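You operate a simulated robot arm through the tools that you are given. There is no shell and no other tool.

You run a simulated robot arm. Do the job below in one go: nothing can be reset, and whatever is moved stays where it is left.

JOB
Clamp the long OAK strip in the jig and sand the dried paint off wet.
Fine: use the wall-side channel, wet the block on the sponge, lay it back after and leave the strip clamped. What is to be rubbed or washed off counts as gone when no trace of it is left.

Only the result counts: the job must be done as asked and must still hold three seconds after the hand-in. Knocking over, shifting, dropping, spilling or breaking anything else fails it.

ROBOT AND FRAMES
A 7-joint arm with a two-finger parallel gripper, fixed in place. Base frame: the origin is on the floor under the middle of its stand, x ahead of it, y to its left, z up; the work surface is at about z = 760. Readings come in mm, rad, newtons and seconds.
It reaches about 1247 mm from its shoulder. Its first joint turns from -2.304 to 2.304 rad. Payload 3.91 kg.
Tool frame: the origin (TCP) lies between the finger pads and is the grasp point; the fingertips stand 30 mm ahead of it; z points along the fingers, y is the line along which they close. Largest opening 110 mm; finger width 20, thickness 10; the body of the gripper, 48 by 112 mm, starts 55 mm behind the TCP.
Orientation is told as [roll, pitch, yaw] about the base's x, y, z axes, in that order, counted from this pose: with the fingers straight down and closing along the base's y, the tool's x points along the base's -x, its y along +y and its z along -z.

CONTROLS
- The arm moves only by the tool step_arm. Its argument "targets" is a list of rows, each an object (a shift or turn left out is 0, a gripper value left out holds the last) with "translation": the shift along the tool's x, y, z in mm, a list of three; "angular": the turn, a rotation vector about the tool's x, y, z in rad, a list of three. In form: [{"translation": [dx, dy, dz], "angular": [wx, wy, wz]}, ...]. A call has 1 to 20 rows; each row is the pose to reach, as a shift and turn from the pose commanded when the call began, along the tool's axes at that moment. "jaw" is the opening, from 0 (shut) to 1 (fully open), set as the call begins (left out, the last holds). Each row takes 0.2 s and may step no farther than 50 mm and 0.15 rad from the row before; otherwise, or with a gripper value out of range, the whole call is refused. Where a pose cannot be reached the arm comes as near as it can. A force on the tool above 40 N (or 10 N above the force at the start of the call, whichever is more), or a blocked arm, ends the call early, and 0.2 s more pass. The fingers move at their own pace (about 108 mm/s each) and stop on an object; they squeeze with about 28 N. The grip force told is the motor's: it shows also when the fingers shut on nothing. Time passes only in rows, and 0.2 s behind the last, so rows that repeat a pose let the fingers close. It gives the time, the measured TCP pose, the force on the tool (base axes), the opening and the grip force at its end, in the units of the frame above (readings bear some noise), with the torque about the TCP (base axes, N m) and any sound that the robot's microphone picked up.
- Cameras (640 x 400 px; columns grow to the right, rows downward): "scene" is fixed at [388, 664.2, 1576.8]; the picture's right is [-0.68, 0.73, 0.00], its down [0.73, 0.67, -0.10] and it looks along [-0.07, -0.07, -1.00] (base axes); focal length 306 px, centre (320, 200). "wrist" rides on the gripper at [72, 17, -103] in the tool frame; the picture's right is [-0.23, 0.97, 0.00], its down [-0.76, -0.18, -0.62] and it looks along [-0.61, -0.14, 0.78] (tool axes); focal length 222 px, centre (320, 200). There is no depth. A picture from a camera that has moved, and an enlarged one, comes with that camera's place and axes in the base frame and with its lens. The place of the scene camera against the robot may be out by one fixed shift of up to 25 mm in any direction.
- get_image(camera): a new picture of that camera. No time passes.
- zoom(camera, box): a new picture of the part [left, top, right, bottom] of that camera's present view, enlarged. No time passes.
- finish_job(): hands the job in; it is judged then, once.

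Places have to be worked out from the pictures, the camera data and where the tool is seen. Open the gripper and draw the arm clear of the work before you hand the job in, unless the task says otherwise.

The tools are called after "Request:" as name(argument=value, ...) on one line, values as JSON. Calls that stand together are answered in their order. step_arm: Moves the arm, as the interface text tells. Its arguments: {"type":"object","properties":{"targets":{"type":"array","items":{"type":"object","properties":{"translation":{"type":"array","items":{"type":"number"}},"angular":{"type":"array","items":{"type":"number"}}}}},"jaw":{"type":"number"}},"required":["targets"]} The other tools are called the same way: get_image (camera) takes a picture; zoom (camera, box) takes an enlarged picture of a part of a camera's view; finish_job () hands the job in.

At the start:

```text
clock: 0.0
position: [188.4, 516.0, 1083.2]
tool_rot: [0.001, -0.001, 0.0]
contact_force: [-0.6, 0.9, -0.6]
moment: [-0.03, -0.01, -0.03]
gripper_width: 110.2
finger_force: 0.1
```

scene: 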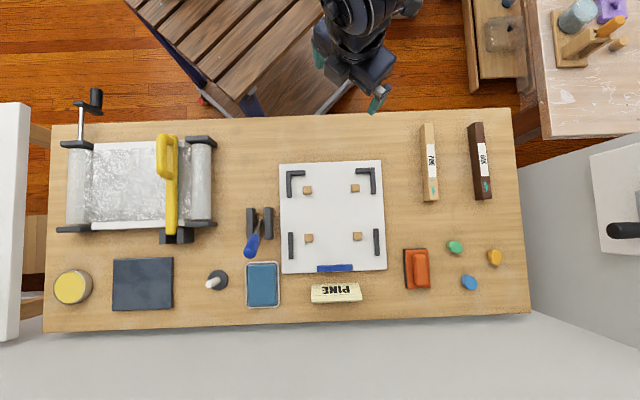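
wrist: 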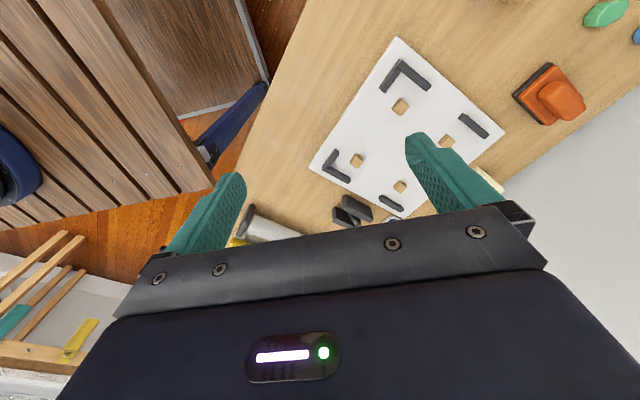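

The pictures show a bench with a jig (white plate?), strips labelled at the right, a small vice with a blue lever, a blue sponge/tray and an orange sanding block. I'll enlarge the parts of the scene before moving.

Request:
zoom(camera="scene", box=[400, 110, 520, 210])

Request:
zoom(camera="scene", box=[230, 150, 400, 310])

Request:
zoom(camera="scene", box=[380, 220, 520, 310])

Request:
zoom(camera="scene", box=[40, 80, 240, 320])

```text
4.00 times, centred on (460, 160) of scene
camera zoom: at [388.0, 664.2, 1576.8], right [-0.68, 0.73, 0.0], down [0.73, 0.67, -0.1], along [-0.07, -0.07, -1.0], focal length 1226 px, centre (-240, 360)
```

zoom: 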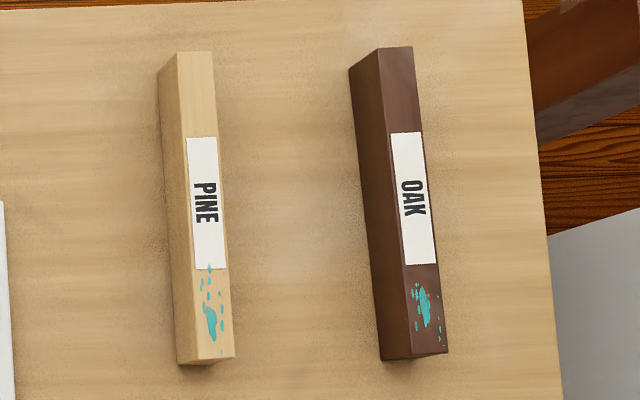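

```text
2.50 times, centred on (315, 230) of scene
camera zoom: at [388.0, 664.2, 1576.8], right [-0.68, 0.73, 0.0], down [0.73, 0.67, -0.1], along [-0.07, -0.07, -1.0], focal length 766 px, centre (332, 125)
```

zoom: 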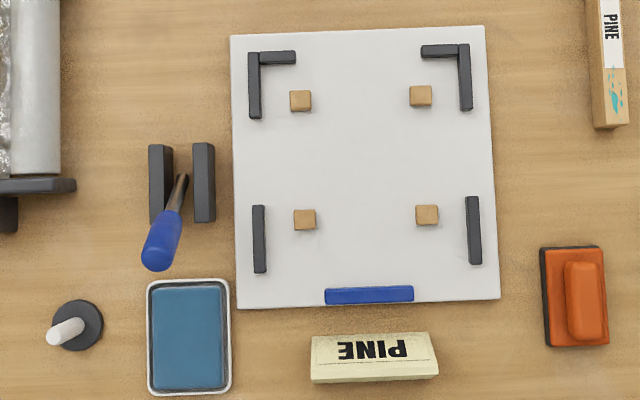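

```text
4.44 times, centred on (450, 265) of scene
camera zoom: at [388.0, 664.2, 1576.8], right [-0.68, 0.73, 0.0], down [0.73, 0.67, -0.1], along [-0.07, -0.07, -1.0], focal length 1362 px, centre (-258, -89)
```

zoom: 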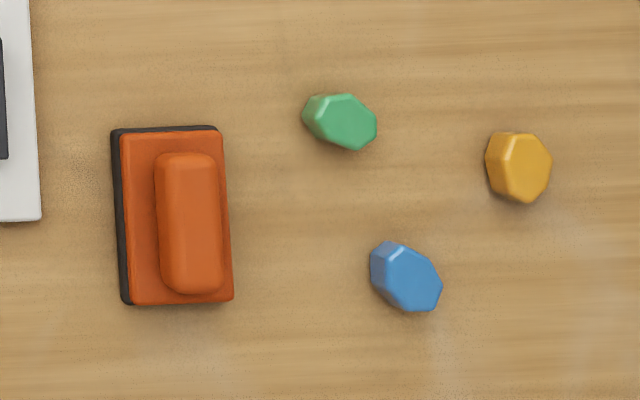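

```text
1.67 times, centred on (140, 200) of scene
camera zoom: at [388.0, 664.2, 1576.8], right [-0.68, 0.73, 0.0], down [0.73, 0.67, -0.1], along [-0.07, -0.07, -1.0], focal length 511 px, centre (620, 200)
```

zoom: 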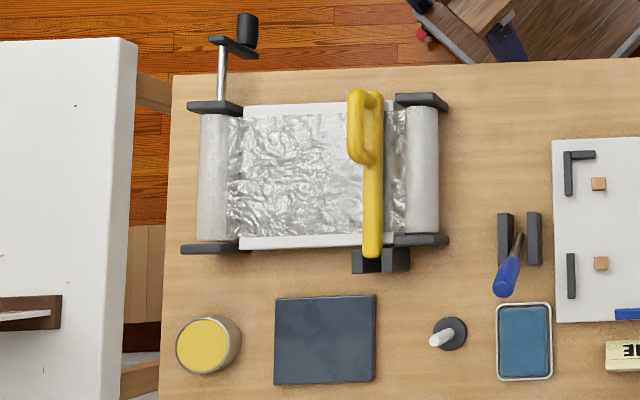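

I read the blue-barred side of the white plate as the channel on the wall side, with the orange pad as the sanding block and the blue tray as the sponge. I'll swing the wrist camera over the jig, well above everything, to check the details.

Request:
step_arm(targets=[{"translation": [-25, 20, 10], "angular": [0, 0, -0.1486]}, {"translation": [-50, 40, 25], "angular": [0, 0, -0.2972]}, {"translation": [-76, 60, 45], "angular": [0, 0, -0.4458]}, {"translation": [-101, 80, 65], "angular": [0, 0, -0.5944]}, {"translation": [-126, 101, 83], "angular": [0, 0, -0.743]}], jaw=1)

Request:
get_image(camera="wrist")

Request:
get_image(camera="scene")

```text
clock: 1.2
position: [316.2, 616.9, 1001.7]
tool_rot: [0.0, -0.001, 0.746]
contact_force: [0.1, -0.2, 0.5]
moment: [0.01, 0.0, 0.0]
gripper_width: 110.2
finger_force: 0.1
```

```text
taken
camera wrist: at [250.4, 580.9, 1103.3], right [-0.49, 0.87, 0.0], down [0.68, 0.39, 0.62], along [0.54, 0.31, -0.78], focal length 222 px, centre (320, 200)
```

wrist: 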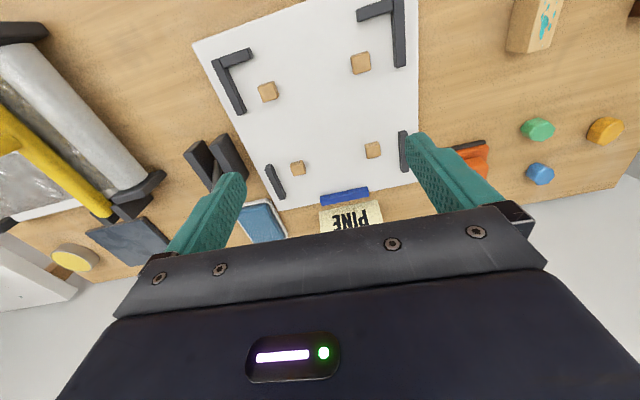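

```text
taken
```

scene: 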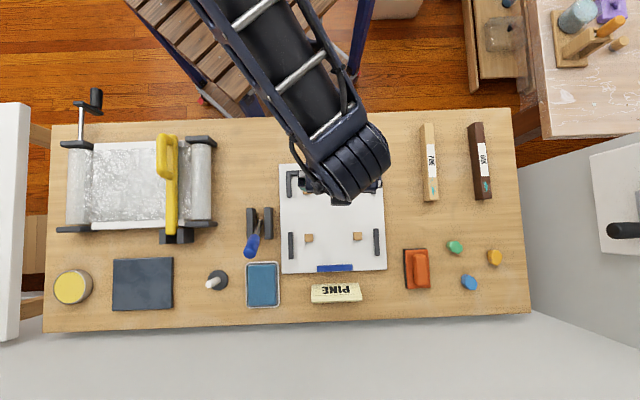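

The arm is over the jig and the blue bar on its wall-side edge looks like the clamp. I'll zoom in on the jig and on the surroundings to find which side the wall is on.

Request:
zoom(camera="wrist", box=[190, 0, 430, 240])

Request:
zoom(camera="scene", box=[440, 60, 640, 400])

Request:
zoom(camera="scene", box=[270, 220, 400, 310])

```text
1.67 times, centred on (310, 120) of wrist
camera zoom: at [250.4, 580.9, 1103.3], right [-0.49, 0.87, 0.0], down [0.68, 0.39, 0.62], along [0.54, 0.31, -0.78], focal length 370 px, centre (337, 333)
```

zoom: 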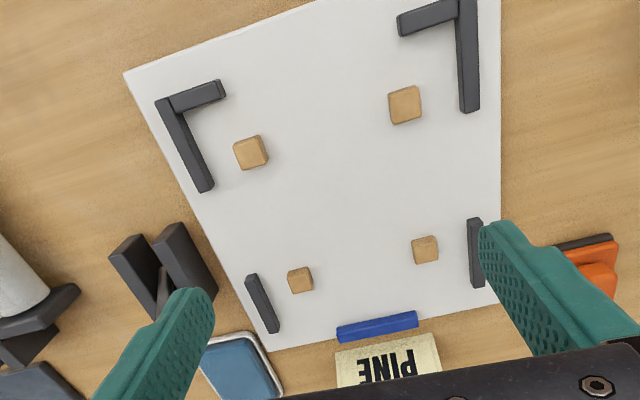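

```text
1.18 times, centred on (540, 230) of scene
camera zoom: at [388.0, 664.2, 1576.8], right [-0.68, 0.73, 0.0], down [0.73, 0.67, -0.1], along [-0.07, -0.07, -1.0], focal length 361 px, centre (61, 165)
```

zoom: 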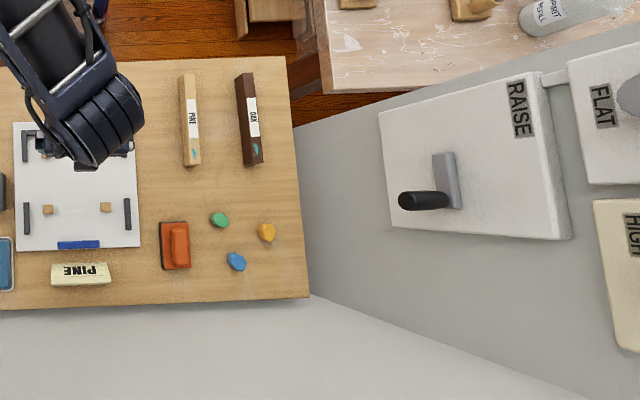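

```text
4.44 times, centred on (335, 265) of scene
camera zoom: at [388.0, 664.2, 1576.8], right [-0.68, 0.73, 0.0], down [0.73, 0.67, -0.1], along [-0.07, -0.07, -1.0], focal length 1362 px, centre (253, -89)
```

zoom: 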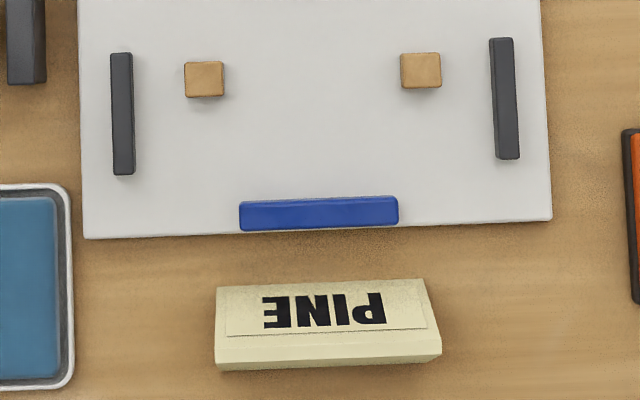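

Two walls meet at a corner: one along the far long edge, where the blue bar is, and one at the right end. I'll go closer to the blue bar and the two dark blocks to see how the jig clamps.

Request:
step_arm(targets=[{"translation": [-15, -3, 30]}, {"translation": [-30, -6, 65]}, {"translation": [-40, -10, 100]}])

Request:
get_image(camera="wrist")

Request:
zoom(camera="wrist", box=[220, 60, 420, 220])

```text
clock: 2.0
position: [353.4, 633.1, 900.7]
tool_rot: [-0.001, 0.0, 0.744]
contact_force: [1.1, -0.9, -0.2]
moment: [0.06, -0.01, 0.0]
gripper_width: 109.9
finger_force: 0.0
```

```text
taken
camera wrist: at [288.0, 597.7, 1002.6], right [-0.49, 0.87, 0.0], down [0.68, 0.38, 0.62], along [0.54, 0.31, -0.78], focal length 222 px, centre (320, 200)
```

wrist: 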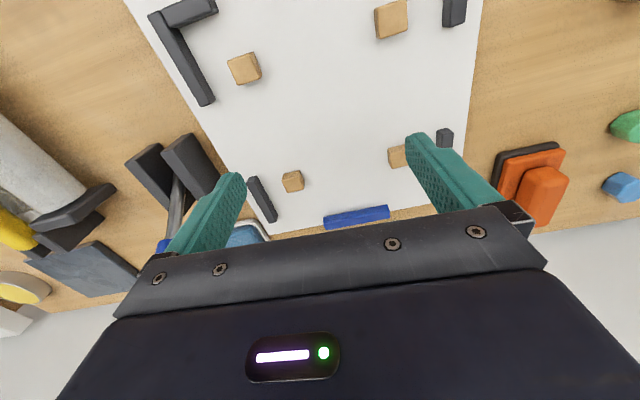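

```text
2.50 times, centred on (320, 140) of wrist
camera zoom: at [288.0, 597.7, 1002.6], right [-0.49, 0.87, 0.0], down [0.68, 0.38, 0.62], along [0.54, 0.31, -0.78], focal length 555 px, centre (320, 350)
```

zoom: 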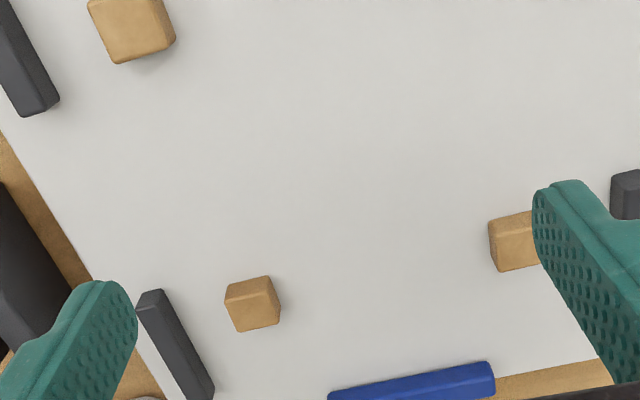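

The cubes look like fixed spacers and the dark bars like stops. Next I'll look at the two dark blocks with the blue handle, keeping high.

Request:
step_arm(targets=[{"translation": [0, 0, -45]}, {"translation": [20, -30, -80]}, {"translation": [45, -70, -90]}, {"translation": [65, -110, -90]}, {"translation": [85, -150, -90]}, {"translation": [90, -170, -80]}])

Request:
get_image(camera="wrist")

Request:
zoom(camera="wrist", box=[220, 60, 420, 220])

Request:
get_image(camera="scene")

```text
refused: row 2 steps farther than a row can; nothing moved
```

```text
taken
camera wrist: at [288.0, 597.7, 1002.6], right [-0.49, 0.87, 0.0], down [0.68, 0.38, 0.62], along [0.54, 0.31, -0.78], focal length 222 px, centre (320, 200)
```

wrist: 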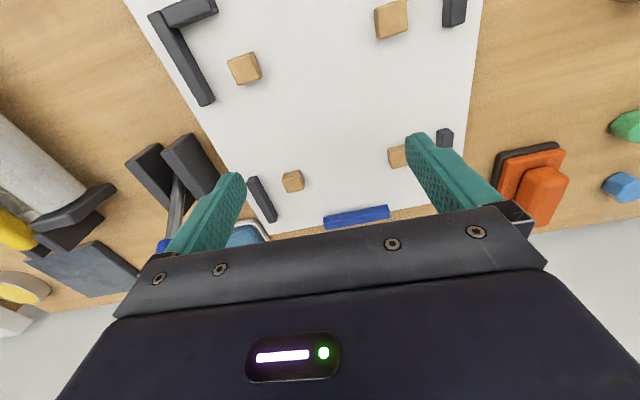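

```text
2.50 times, centred on (320, 140) of wrist
camera zoom: at [288.0, 597.7, 1002.6], right [-0.49, 0.87, 0.0], down [0.68, 0.38, 0.62], along [0.54, 0.31, -0.78], focal length 555 px, centre (320, 350)
```

zoom: 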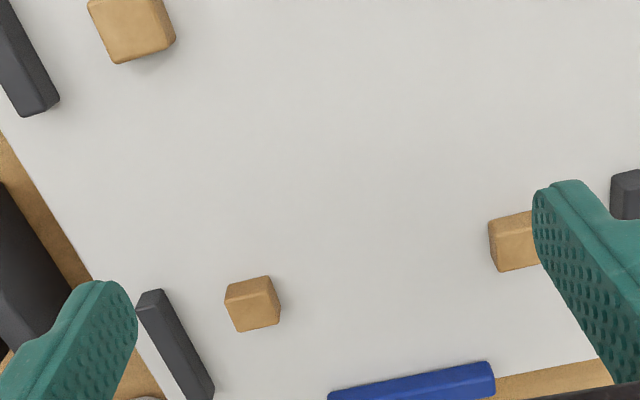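

```text
taken
```

scene: 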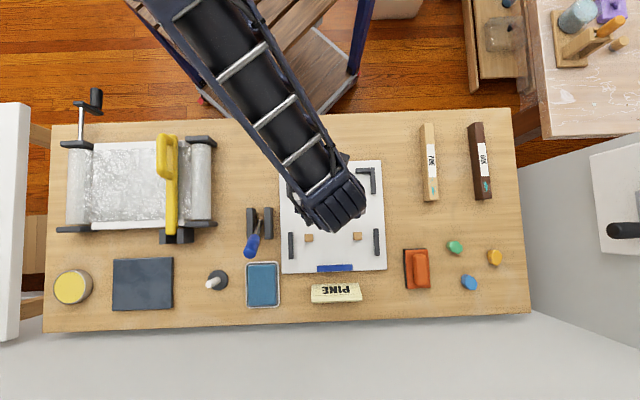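

The call was refused because one row stepped too far, so nothing moved. I'll send the same move again in smaller steps.

Request:
step_arm(targets=[{"translation": [0, 0, -45]}, {"translation": [10, -20, -80]}, {"translation": [30, -60, -90]}, {"translation": [48, -100, -90]}, {"translation": [65, -140, -90]}, {"translation": [80, -170, -80]}])

Request:
get_image(camera="wrist")

Request:
zoom(camera="wrist", box=[220, 60, 420, 220])

Request:
get_image(camera="scene")

```text
clock: 3.4
position: [408.3, 452.0, 981.1]
tool_rot: [0.0, 0.0, 0.742]
contact_force: [0.4, 0.6, -0.1]
moment: [-0.01, 0.0, 0.03]
gripper_width: 110.1
finger_force: 0.1
```

```text
taken
camera wrist: at [343.3, 416.2, 1083.8], right [-0.49, 0.87, 0.0], down [0.68, 0.38, 0.62], along [0.54, 0.31, -0.78], focal length 222 px, centre (320, 200)
```

wrist: 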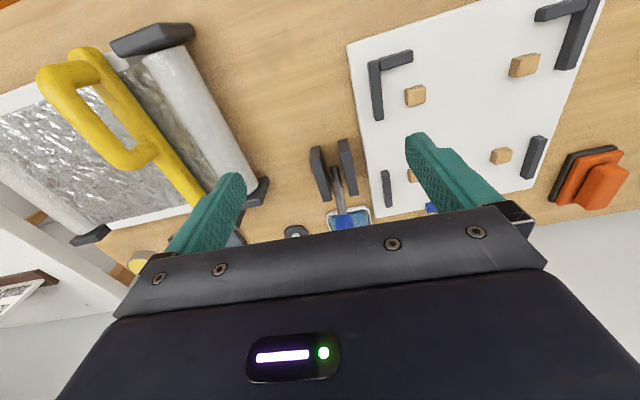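

```text
2.50 times, centred on (320, 140) of wrist
camera zoom: at [343.3, 416.2, 1083.8], right [-0.49, 0.87, 0.0], down [0.68, 0.38, 0.62], along [0.54, 0.31, -0.78], focal length 555 px, centre (320, 350)
```

zoom: 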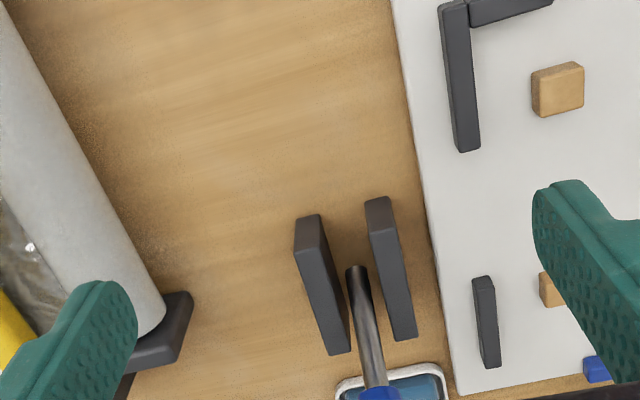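

```text
taken
```

scene: 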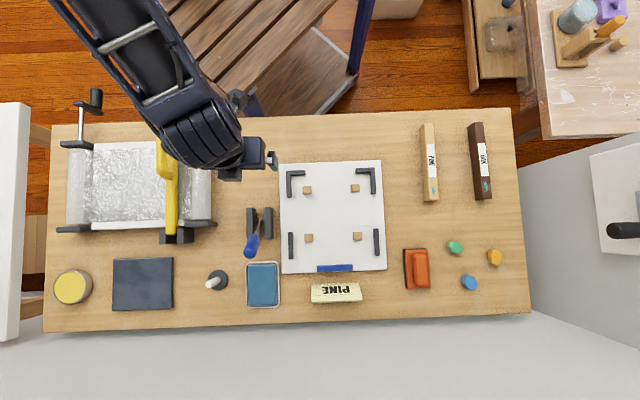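

I take this as a lever pivoting between two dark cheeks, its blue grip matching the blue clamp bar, so it probably drives the clamp. Next I'll inspect the strips and the sanding block on the right.

Request:
step_arm(targets=[{"translation": [14, 43.5, 0]}, {"translation": [28, 87, 0]}, {"translation": [42, 130.5, 0]}, {"translation": [56, 174, 0]}, {"translation": [70, 217.5, 0]}, {"translation": [84, 261, 0]}, {"translation": [98, 304.5, 0]}, {"translation": [112, 348, 0]}, {"translation": [126, 391.5, 0]}, {"translation": [140, 435, 0]}, {"translation": [154, 478.5, 0]}, {"translation": [168, 522, 0]}, {"translation": [181, 565, 0]}])

Request:
get_image(camera="wrist")

Request:
zoom(camera="wrist", box=[200, 0, 440, 220])

Request:
zoom(camera="scene", box=[210, 180, 400, 310])

```text
clock: 6.2
position: [-108.5, 751.8, 982.1]
tool_rot: [0.0, -0.001, 0.743]
contact_force: [0.8, 0.1, 0.2]
moment: [-0.02, 0.04, -0.01]
gripper_width: 110.1
finger_force: 0.0
```

```text
taken
camera wrist: at [-172.4, 715.6, 1084.0], right [-0.49, 0.87, 0.0], down [0.68, 0.38, 0.62], along [0.54, 0.31, -0.78], focal length 222 px, centre (320, 200)
```

wrist: 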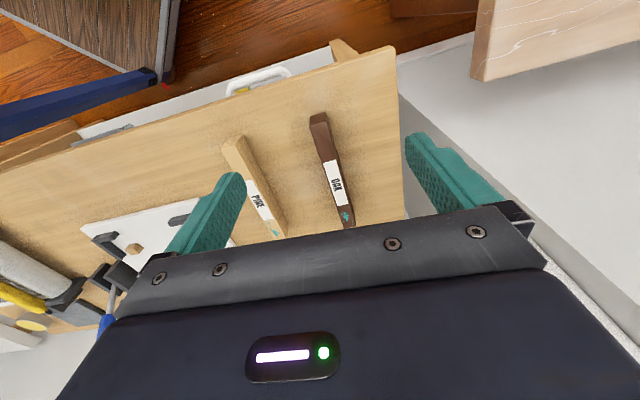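

```text
1.82 times, centred on (320, 110) of wrist
camera zoom: at [-172.4, 715.6, 1084.0], right [-0.49, 0.87, 0.0], down [0.68, 0.38, 0.62], along [0.54, 0.31, -0.78], focal length 404 px, centre (320, 364)
```

zoom: 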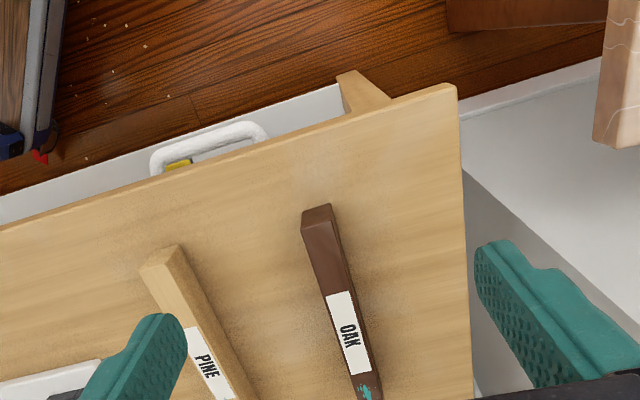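

```text
3.08 times, centred on (305, 245) of scene
camera zoom: at [388.0, 664.2, 1576.8], right [-0.68, 0.73, 0.0], down [0.73, 0.67, -0.1], along [-0.07, -0.07, -1.0], focal length 943 px, centre (366, 62)
```

zoom: 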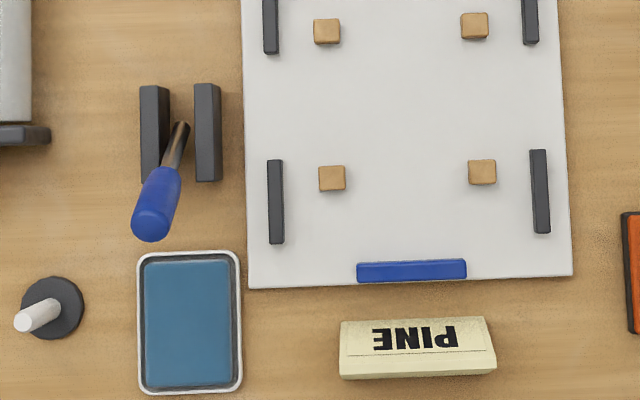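

OAK lies about (-22, 830), paint at its wall-side end. Now I'll go look at the orange sanding block from above, keeping clear of everything.

Request:
step_arm(targets=[{"translation": [-38, -20, 0]}, {"translation": [-76, -40, 0]}, {"translation": [-114, -60, 0]}, {"translation": [-152, -80, 0]}, {"translation": [-190, -100, 10]}, {"translation": [-228, -120, 20]}, {"translation": [-266, -140, 40]}, {"translation": [-300, -160, 60]}, {"translation": [-330, -178, 80]}])

Request:
get_image(camera="wrist")

Request:
zoom(camera="wrist", box=[200, 40, 440, 220])

Request:
get_image(camera="scene")

```text
clock: 8.2
position: [253.1, 846.4, 900.1]
tool_rot: [0.001, -0.001, 0.743]
contact_force: [0.8, 0.2, 0.5]
moment: [0.01, -0.01, 0.0]
gripper_width: 110.2
finger_force: 0.0
```

```text
taken
camera wrist: at [187.9, 809.9, 1002.7], right [-0.49, 0.87, 0.0], down [0.68, 0.38, 0.62], along [0.54, 0.31, -0.78], focal length 222 px, centre (320, 200)
```

wrist: 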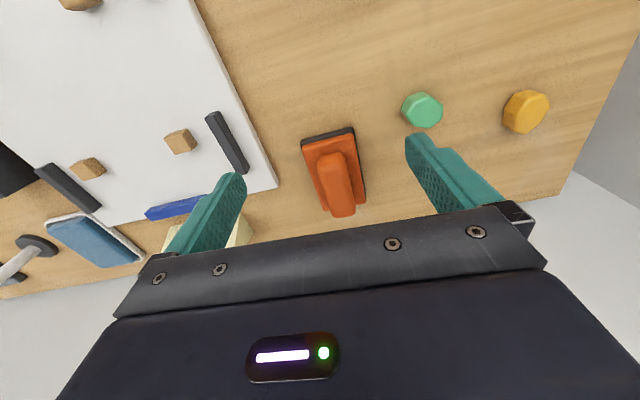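

```text
2.22 times, centred on (320, 130) of wrist
camera zoom: at [187.9, 809.9, 1002.7], right [-0.49, 0.87, 0.0], down [0.68, 0.38, 0.62], along [0.54, 0.31, -0.78], focal length 494 px, centre (320, 356)
```

zoom: 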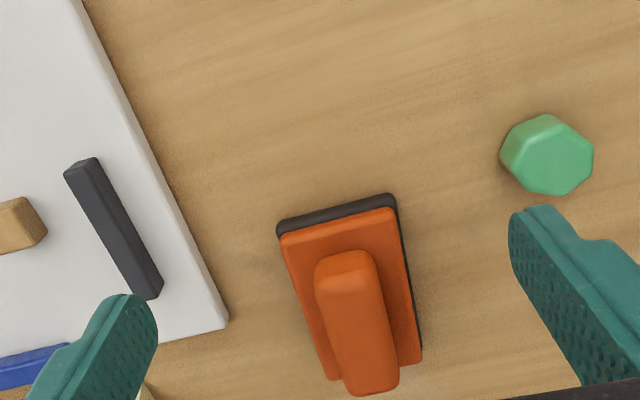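

```text
taken
```

scene: 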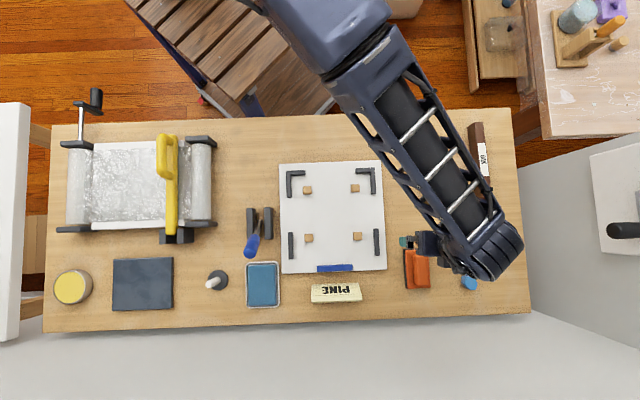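

The sanding block sits near (300, 888) with its handle ridge running toward the wall. Next I'll look at the blue clamp bar and the cream "PINE" piece.

Request:
step_arm(targets=[{"translation": [0, -40, 0]}, {"translation": [0, -80, 0]}, {"translation": [0, -120, 0]}, {"translation": [0, -160, 0]}, {"translation": [0, -195, 10]}])

Request:
get_image(camera="wrist")

Request:
zoom(camera="wrist", box=[200, 40, 440, 230])

Request:
get_image(camera="scene")

```text
clock: 9.4
position: [385.7, 702.4, 889.8]
tool_rot: [0.0, 0.001, 0.743]
contact_force: [0.1, 0.3, 0.0]
moment: [-0.03, -0.01, -0.02]
gripper_width: 110.0
finger_force: 0.0
```

```text
taken
camera wrist: at [320.6, 665.8, 993.0], right [-0.49, 0.87, 0.0], down [0.68, 0.38, 0.62], along [0.54, 0.31, -0.78], focal length 222 px, centre (320, 200)
```

wrist: 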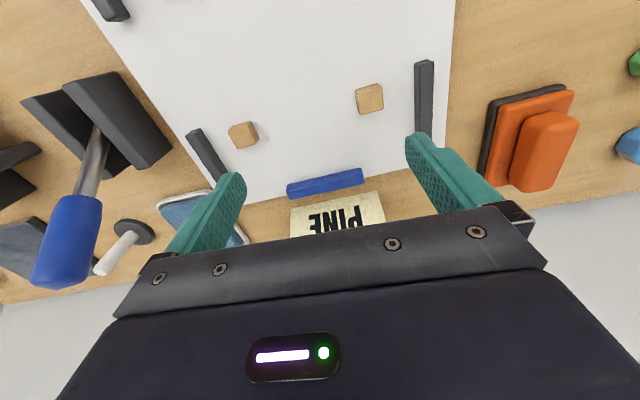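

```text
2.11 times, centred on (320, 135) of wrist
camera zoom: at [320.6, 665.8, 993.0], right [-0.49, 0.87, 0.0], down [0.68, 0.38, 0.62], along [0.54, 0.31, -0.78], focal length 468 px, centre (320, 337)
```

zoom: 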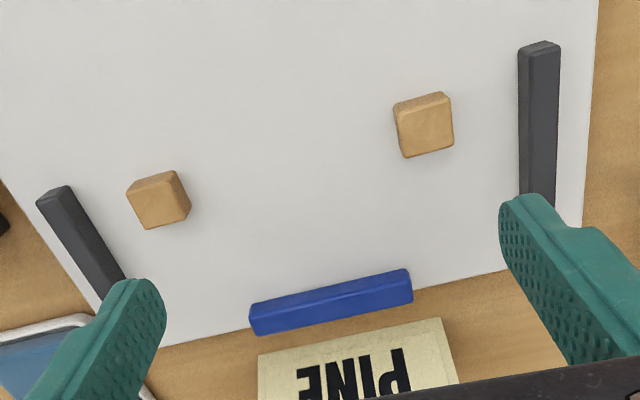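

```text
taken
```

scene: 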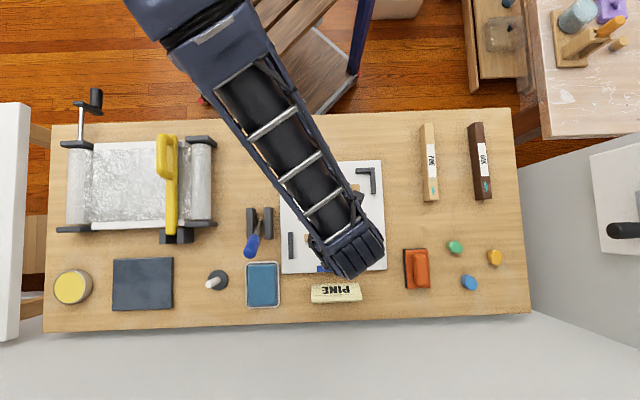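

The blue lever grip stands at about z 900, roughly 185 mm left of the jig centre; the wall-side channel centre is near (414, 713). Next I'll hover over the OAK strip to measure it before gripping.

Request:
step_arm(targets=[{"translation": [10, 20, -40]}, {"translation": [30, 60, -55]}, {"translation": [52, 102, -60]}, {"translation": [75, 144, -60]}, {"translation": [98, 186, -60]}, {"translation": [121, 228, -60]}, {"translation": [145, 270, -50]}, {"translation": [169, 310, -40]}, {"translation": [192, 345, -25]}, {"translation": [214, 370, -10]}])

Request:
get_image(camera="wrist")

Request:
zoom(camera="wrist", box=[220, 20, 420, 210])

Request:
get_image(camera="scene")

```text
clock: 11.6
position: [-20.8, 828.4, 901.8]
tool_rot: [0.0, 0.0, 0.74]
contact_force: [1.0, -0.3, 0.1]
moment: [-0.02, 0.07, 0.01]
gripper_width: 109.9
finger_force: 0.1
```

```text
taken
camera wrist: at [-85.5, 791.9, 1003.7], right [-0.49, 0.87, 0.0], down [0.68, 0.38, 0.62], along [0.54, 0.31, -0.78], focal length 222 px, centre (320, 200)
```

wrist: 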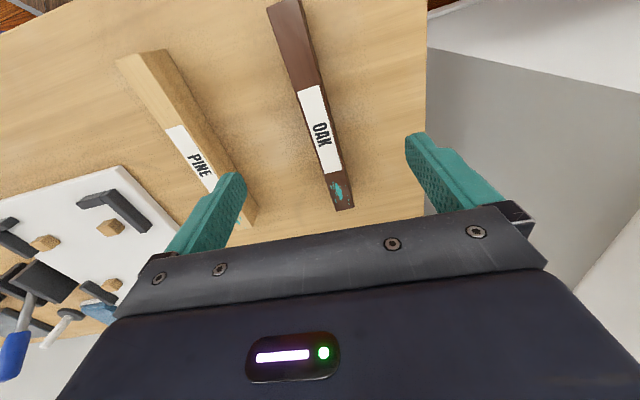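

```text
2.11 times, centred on (320, 115) of wrist
camera zoom: at [-85.5, 791.9, 1003.7], right [-0.49, 0.87, 0.0], down [0.68, 0.38, 0.62], along [0.54, 0.31, -0.78], focal length 468 px, centre (320, 379)
```

zoom: 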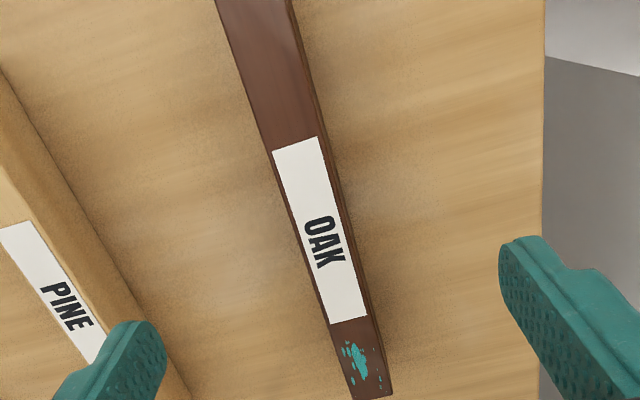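

```text
taken
```

scene: 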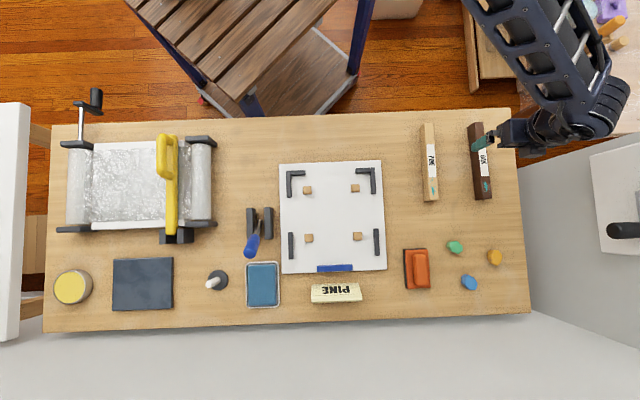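

The strip is between the fingers' plane; some paint specks near the right edge may be on the side face. I'll zoom in tightly on the painted end.

Request:
zoom(camera="wrist", box=[315, 160, 375, 215])

Request:
zoom(camera="scene", box=[460, 160, 500, 205])

Request:
zoom(camera="wrist", box=[250, 0, 350, 60])

```text
7.27 times, centred on (345, 188) of wrist
camera zoom: at [-85.5, 791.9, 1003.7], right [-0.49, 0.87, 0.0], down [0.68, 0.38, 0.62], along [0.54, 0.31, -0.78], focal length 1615 px, centre (138, 291)
```

zoom: 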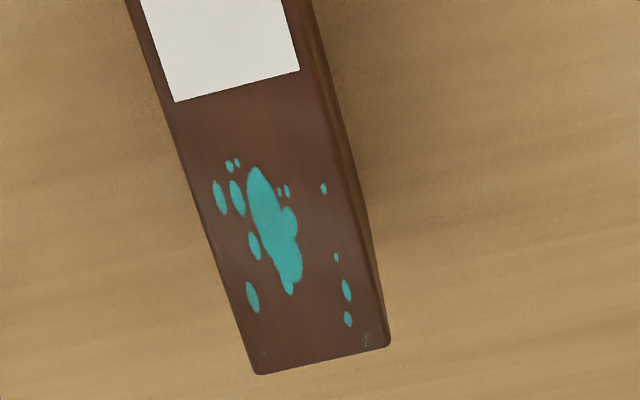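

```text
8.89 times, centred on (480, 182) of scene
camera zoom: at [388.0, 664.2, 1576.8], right [-0.68, 0.73, 0.0], down [0.73, 0.67, -0.1], along [-0.07, -0.07, -1.0], focal length 2724 px, centre (-1102, 356)
```

zoom: 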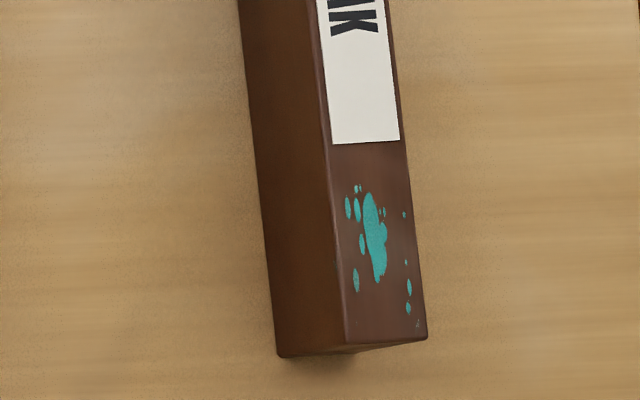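

```text
6.40 times, centred on (300, 30) of wrist
camera zoom: at [-85.5, 791.9, 1003.7], right [-0.49, 0.87, 0.0], down [0.68, 0.38, 0.62], along [0.54, 0.31, -0.78], focal length 1422 px, centre (448, 1288)
```

zoom: 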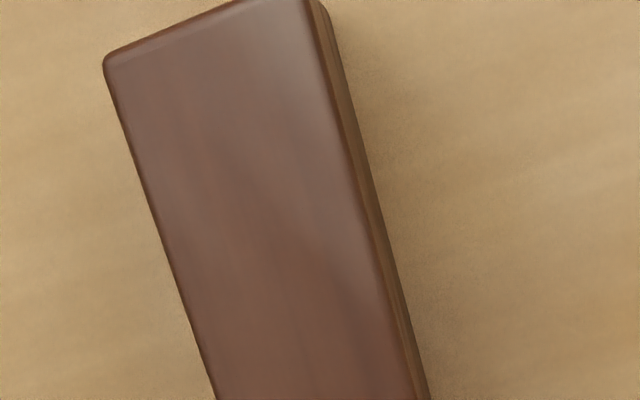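

All the paint is on the top face, within about 50 mm of the wall-side end. The strip measures roughly 200 × 24 × 37 mm and is centred near (-13, 836), angled about 45°. I'll align over it and descend part way.

Request:
step_arm(targets=[{"translation": [-5, 0, 20], "angular": [0, 0, -0.025]}, {"translation": [-10.9, 0.3, 50], "angular": [0, 0, -0.05]}, {"translation": [-10.9, 0.3, 70], "angular": [0, 0, -0.05]}], jaw=0.7)

Request:
get_image(camera="wrist")

Request:
zoom(camera="scene", box=[440, 100, 540, 210])

```text
clock: 12.4
position: [-13.2, 836.5, 831.6]
tool_rot: [-0.001, 0.0, 0.792]
contact_force: [-0.7, 0.0, 0.0]
moment: [0.0, -0.01, -0.04]
gripper_width: 77.1
finger_force: 0.2
```

```text
taken
camera wrist: at [-77.6, 797.4, 934.3], right [-0.53, 0.85, 0.0], down [0.66, 0.42, 0.62], along [0.53, 0.33, -0.78], focal length 222 px, centre (320, 200)
```

wrist: 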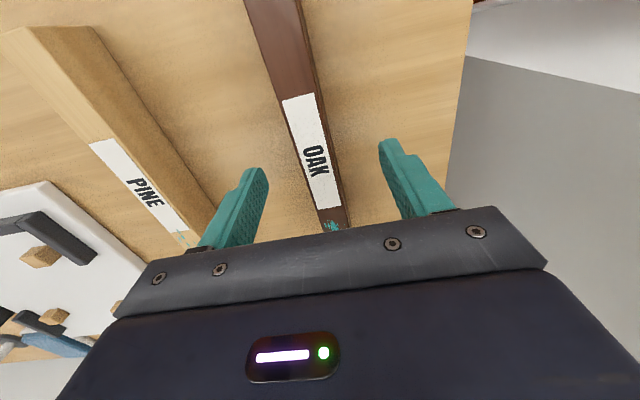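

```text
3.64 times, centred on (490, 155) of scene
camera zoom: at [388.0, 664.2, 1576.8], right [-0.68, 0.73, 0.0], down [0.73, 0.67, -0.1], along [-0.07, -0.07, -1.0], focal length 1114 px, centre (-298, 364)
```

zoom: 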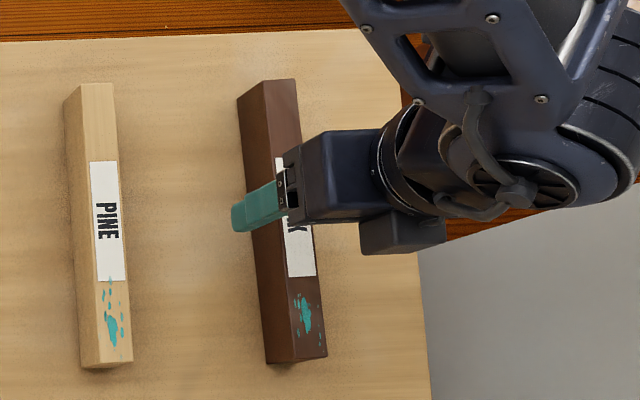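

The label centre shows the strip is 3 mm off in tool y and about 1.6 mm along its length, with under 1° of yaw error. I'll correct that and descend to grip height (fingertips about 7 mm above the bench).

Request:
step_arm(targets=[{"translation": [-1.6, -3, 10], "angular": [0, 0, 0.012]}, {"translation": [-1.6, -3, 24], "angular": [0, 0, 0.012]}, {"translation": [-1.6, -3, 34], "angular": [0, 0, 0.012]}])

Request:
get_image(camera="wrist")

```text
clock: 13.2
position: [-12.0, 834.6, 795.1]
tool_rot: [-0.002, -0.001, 0.78]
contact_force: [-0.1, -0.2, 0.0]
moment: [-0.04, 0.0, 0.0]
gripper_width: 77.1
finger_force: 0.1
```

```text
taken
camera wrist: at [-75.1, 796.0, 898.4], right [-0.52, 0.85, 0.0], down [0.67, 0.41, 0.62], along [0.53, 0.33, -0.78], focal length 222 px, centre (320, 200)
```

wrist: 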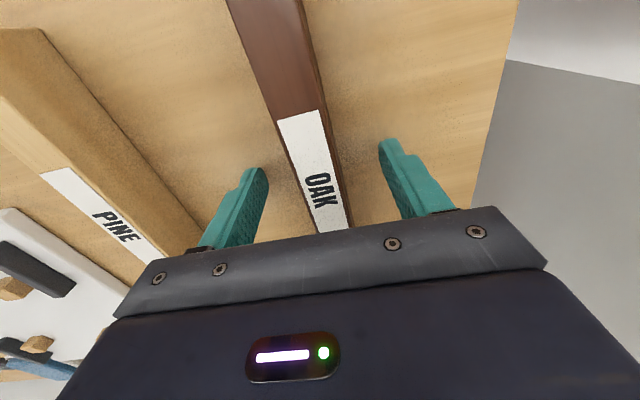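

The strip is now centred between the pads at the TCP, so I close the jaws on it.

Request:
step_arm(targets=[{"translation": [0, 0, 0]}, {"translation": [0, 0, 0]}, {"translation": [0, 0, 0]}], jaw=0)

Request:
get_image(camera="wrist")

```text
clock: 14.0
position: [-10.7, 835.3, 796.2]
tool_rot: [-0.002, 0.0, 0.781]
contact_force: [0.5, -0.1, -0.4]
moment: [0.05, -0.03, 0.08]
gripper_width: 23.5
finger_force: 27.4
```

```text
taken
camera wrist: at [-75.1, 796.0, 898.6], right [-0.52, 0.85, 0.0], down [0.67, 0.41, 0.62], along [0.53, 0.33, -0.78], focal length 222 px, centre (320, 200)
```

wrist: 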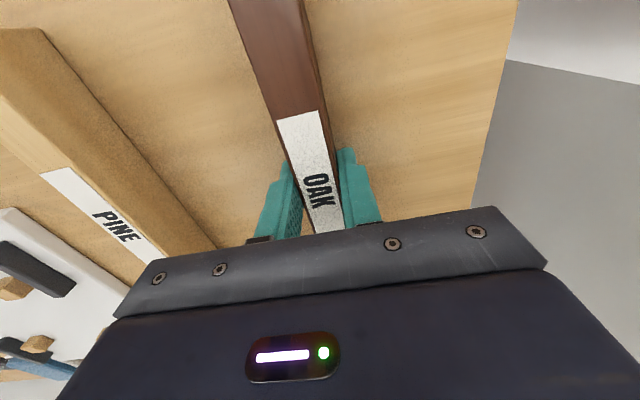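

Gripped at 23.5 mm. I'll lift straight up 110 mm and check that the strip came along.

Request:
step_arm(targets=[{"translation": [0, 0, -10]}, {"translation": [0, 0, -35]}, {"translation": [0, 0, -70]}, {"translation": [0, 0, -110]}, {"translation": [0, 0, -130]}])

Request:
get_image(camera="wrist")

Request:
get_image(camera="scene")

```text
clock: 15.2
position: [-10.9, 834.0, 926.2]
tool_rot: [0.0, -0.001, 0.779]
contact_force: [0.0, -0.2, 0.0]
moment: [-0.01, -0.01, -0.04]
gripper_width: 0.0
finger_force: 27.9
```

```text
taken
camera wrist: at [-75.4, 795.4, 1029.3], right [-0.52, 0.85, 0.0], down [0.67, 0.41, 0.62], along [0.53, 0.33, -0.78], focal length 222 px, centre (320, 200)
```

wrist: 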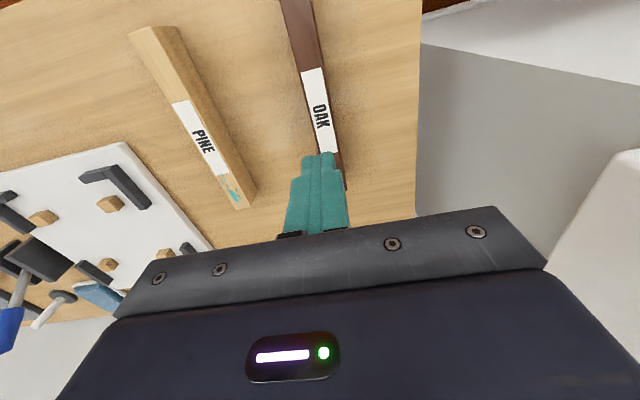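

```text
taken
```

scene: 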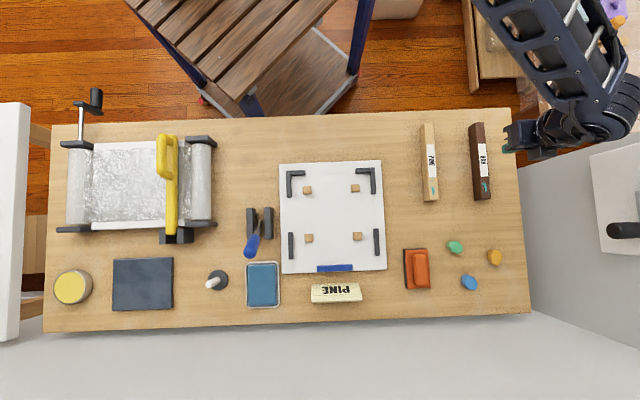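

The gripper came up empty: the jaws are fully shut and the strip is still on the bench. I'll zoom in to see whether it moved and why it slipped.

Request:
zoom(camera="scene", box=[440, 100, 540, 210])

Request:
zoom(camera="wrist", box=[260, 0, 360, 100])

Request:
zoom(camera="wrist", box=[280, 90, 380, 200])

```text
3.64 times, centred on (490, 155) of scene
camera zoom: at [388.0, 664.2, 1576.8], right [-0.68, 0.73, 0.0], down [0.73, 0.67, -0.1], along [-0.07, -0.07, -1.0], focal length 1114 px, centre (-298, 364)
```

zoom: 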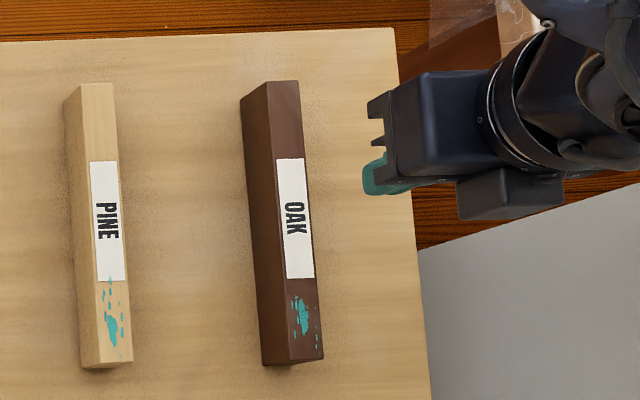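

```text
4.00 times, centred on (310, 50) of wrist
camera zoom: at [-75.4, 795.4, 1029.3], right [-0.52, 0.85, 0.0], down [0.67, 0.41, 0.62], along [0.53, 0.33, -0.78], focal length 888 px, centre (360, 800)
```

zoom: 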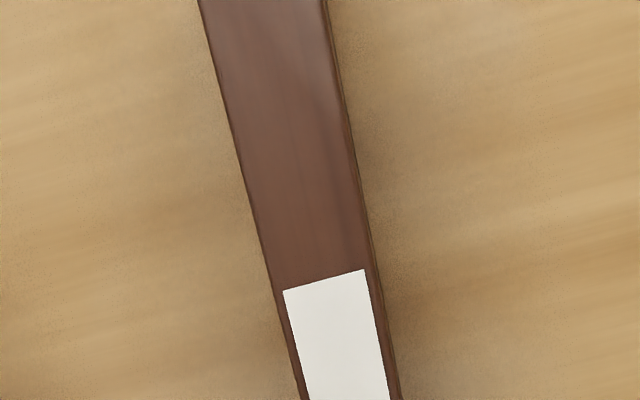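

```text
3.64 times, centred on (330, 145) of wrist
camera zoom: at [-75.4, 795.4, 1029.3], right [-0.52, 0.85, 0.0], down [0.67, 0.41, 0.62], along [0.53, 0.33, -0.78], focal length 808 px, centre (284, 400)
```

zoom: 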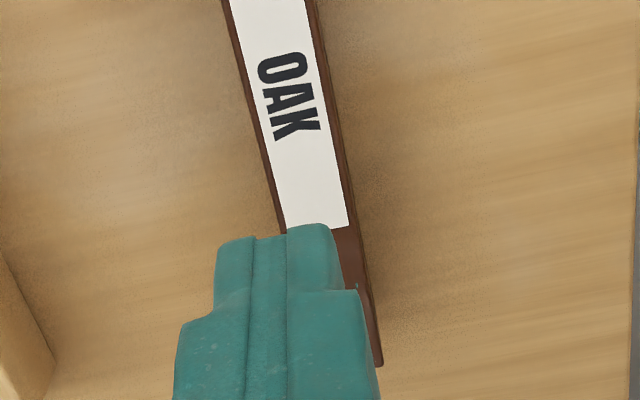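

The strip shifted by only a couple of millimetres and stayed flat, so it slid out at the very start of the lift. I'll re-align (1.6 mm in y), open, and go about 3 mm lower for a fuller grip.

Request:
step_arm(targets=[{"translation": [-2, 1.6, 0], "angular": [0, 0, 0.004]}, {"translation": [-2, 1.6, 40], "angular": [0, 0, 0.004]}, {"translation": [-2, 1.6, 80], "angular": [0, 0, 0.004]}, {"translation": [-2, 1.6, 110], "angular": [0, 0, 0.004]}], jaw=0.6)

Request:
step_arm(targets=[{"translation": [0, 0, 8]}, {"translation": [0, 0, 16]}, {"translation": [0, 0, 23.5]}, {"translation": [0, 0, 23.5]}])

Request:
get_image(camera="wrist")

Request:
zoom(camera="wrist", box=[240, 100, 400, 240])

Request:
zoom(camera="scene", box=[450, 110, 530, 200])

```text
clock: 16.2
position: [-10.5, 835.3, 816.1]
tool_rot: [0.001, 0.0, 0.777]
contact_force: [0.6, 0.5, 0.4]
moment: [0.0, 0.0, -0.01]
gripper_width: 66.3
finger_force: 0.1
```

```text
clock: 17.2
position: [-11.7, 836.5, 790.6]
tool_rot: [-0.001, 0.001, 0.778]
contact_force: [0.1, -0.4, 0.1]
moment: [-0.02, 0.03, 0.0]
gripper_width: 66.1
finger_force: 0.0
```

```text
taken
camera wrist: at [-75.7, 798.6, 893.8], right [-0.52, 0.85, 0.0], down [0.67, 0.41, 0.62], along [0.53, 0.32, -0.78], focal length 222 px, centre (320, 200)
```

wrist: 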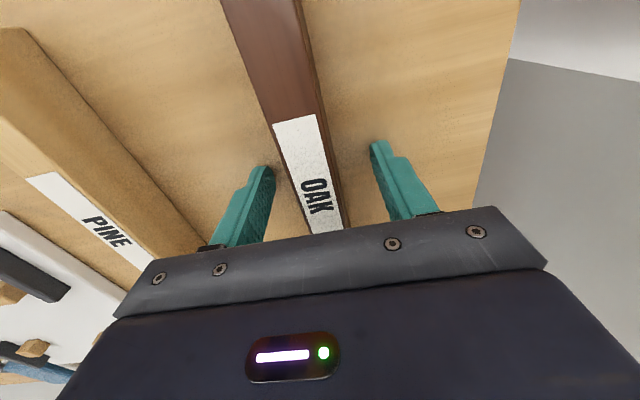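

```text
2.86 times, centred on (320, 170) of wrist
camera zoom: at [-75.7, 798.6, 893.8], right [-0.52, 0.85, 0.0], down [0.67, 0.41, 0.62], along [0.53, 0.32, -0.78], focal length 635 px, centre (320, 286)
```

zoom: 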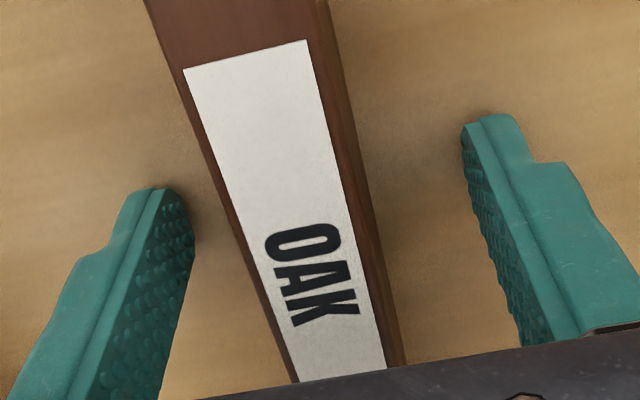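

```text
4.44 times, centred on (490, 155) of scene
camera zoom: at [388.0, 664.2, 1576.8], right [-0.68, 0.73, 0.0], down [0.73, 0.67, -0.1], along [-0.07, -0.07, -1.0], focal length 1362 px, centre (-436, 400)
```

zoom: 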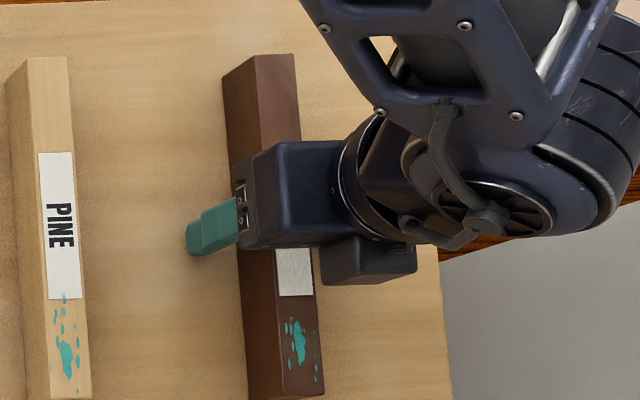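

The fingertips are just above the bench and the strip lies between the dotted pads. I'll close, then lift very slowly by a few millimetres to see whether it holds.

Request:
step_arm(targets=[{"translation": [0, 0, -1]}, {"translation": [0, 0, -1]}, {"translation": [0, 0, -1]}, {"translation": [0, 0, -1]}, {"translation": [0, 0, -1]}], jaw=0)

Request:
step_arm(targets=[{"translation": [0, 0, -1]}, {"translation": [0, 0, -2]}, {"translation": [0, 0, -4]}, {"translation": [0, 0, -6]}])

Request:
zoom(camera="wrist", box=[240, 100, 400, 240])

```text
clock: 18.4
position: [-11.3, 837.4, 793.7]
tool_rot: [0.001, -0.001, 0.777]
contact_force: [0.2, 0.3, 0.8]
moment: [-0.02, -0.02, -0.01]
gripper_width: 23.9
finger_force: 27.7
```

```text
clock: 19.4
position: [-11.4, 837.2, 800.0]
tool_rot: [-0.001, -0.001, 0.777]
contact_force: [0.1, 0.0, -1.0]
moment: [0.01, 0.0, 0.01]
gripper_width: 23.9
finger_force: 28.2
```

```text
2.86 times, centred on (320, 170) of wrist
camera zoom: at [-75.2, 798.7, 902.1], right [-0.52, 0.85, 0.0], down [0.67, 0.41, 0.62], along [0.53, 0.32, -0.78], focal length 635 px, centre (320, 286)
```

zoom: 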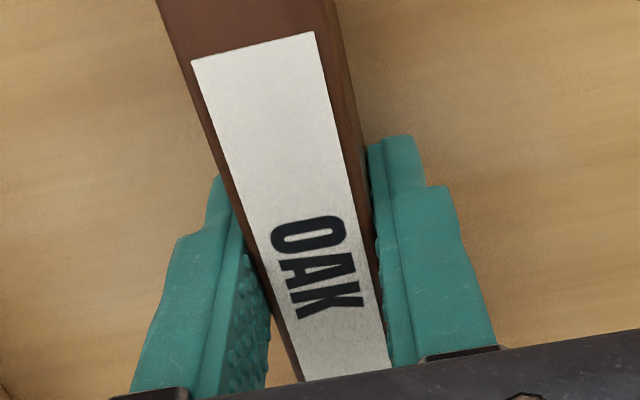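

The strip is held at 23.9 mm and the tool now reads about 1 N of weight. I'll keep lifting slowly and watch whether the label stays fixed relative to the fingers.

Request:
step_arm(targets=[{"translation": [0, 0, -2]}, {"translation": [0, 0, -4]}, {"translation": [0, 0, -6]}, {"translation": [0, 0, -8]}])

Request:
zoom(camera="wrist", box=[240, 100, 400, 240])

Request:
zoom(camera="scene", box=[450, 110, 530, 200])

```text
clock: 20.4
position: [-10.2, 835.2, 808.4]
tool_rot: [-0.001, 0.0, 0.777]
contact_force: [1.0, -0.1, -0.8]
moment: [0.04, 0.03, -0.04]
gripper_width: 23.8
finger_force: 28.2
```

```text
2.86 times, centred on (320, 170) of wrist
camera zoom: at [-74.7, 798.5, 909.9], right [-0.52, 0.85, 0.0], down [0.67, 0.41, 0.62], along [0.53, 0.32, -0.78], focal length 635 px, centre (320, 286)
```

zoom: 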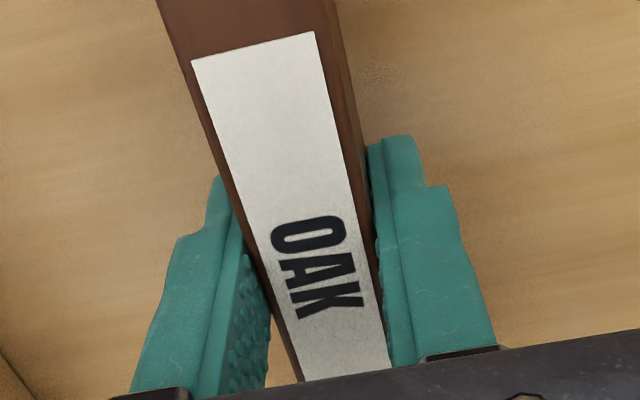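

```text
4.44 times, centred on (490, 155) of scene
camera zoom: at [388.0, 664.2, 1576.8], right [-0.68, 0.73, 0.0], down [0.73, 0.67, -0.1], along [-0.07, -0.07, -1.0], focal length 1362 px, centre (-436, 400)
```

zoom: 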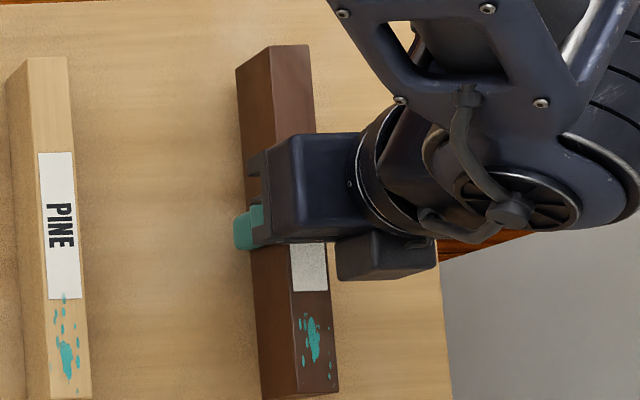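

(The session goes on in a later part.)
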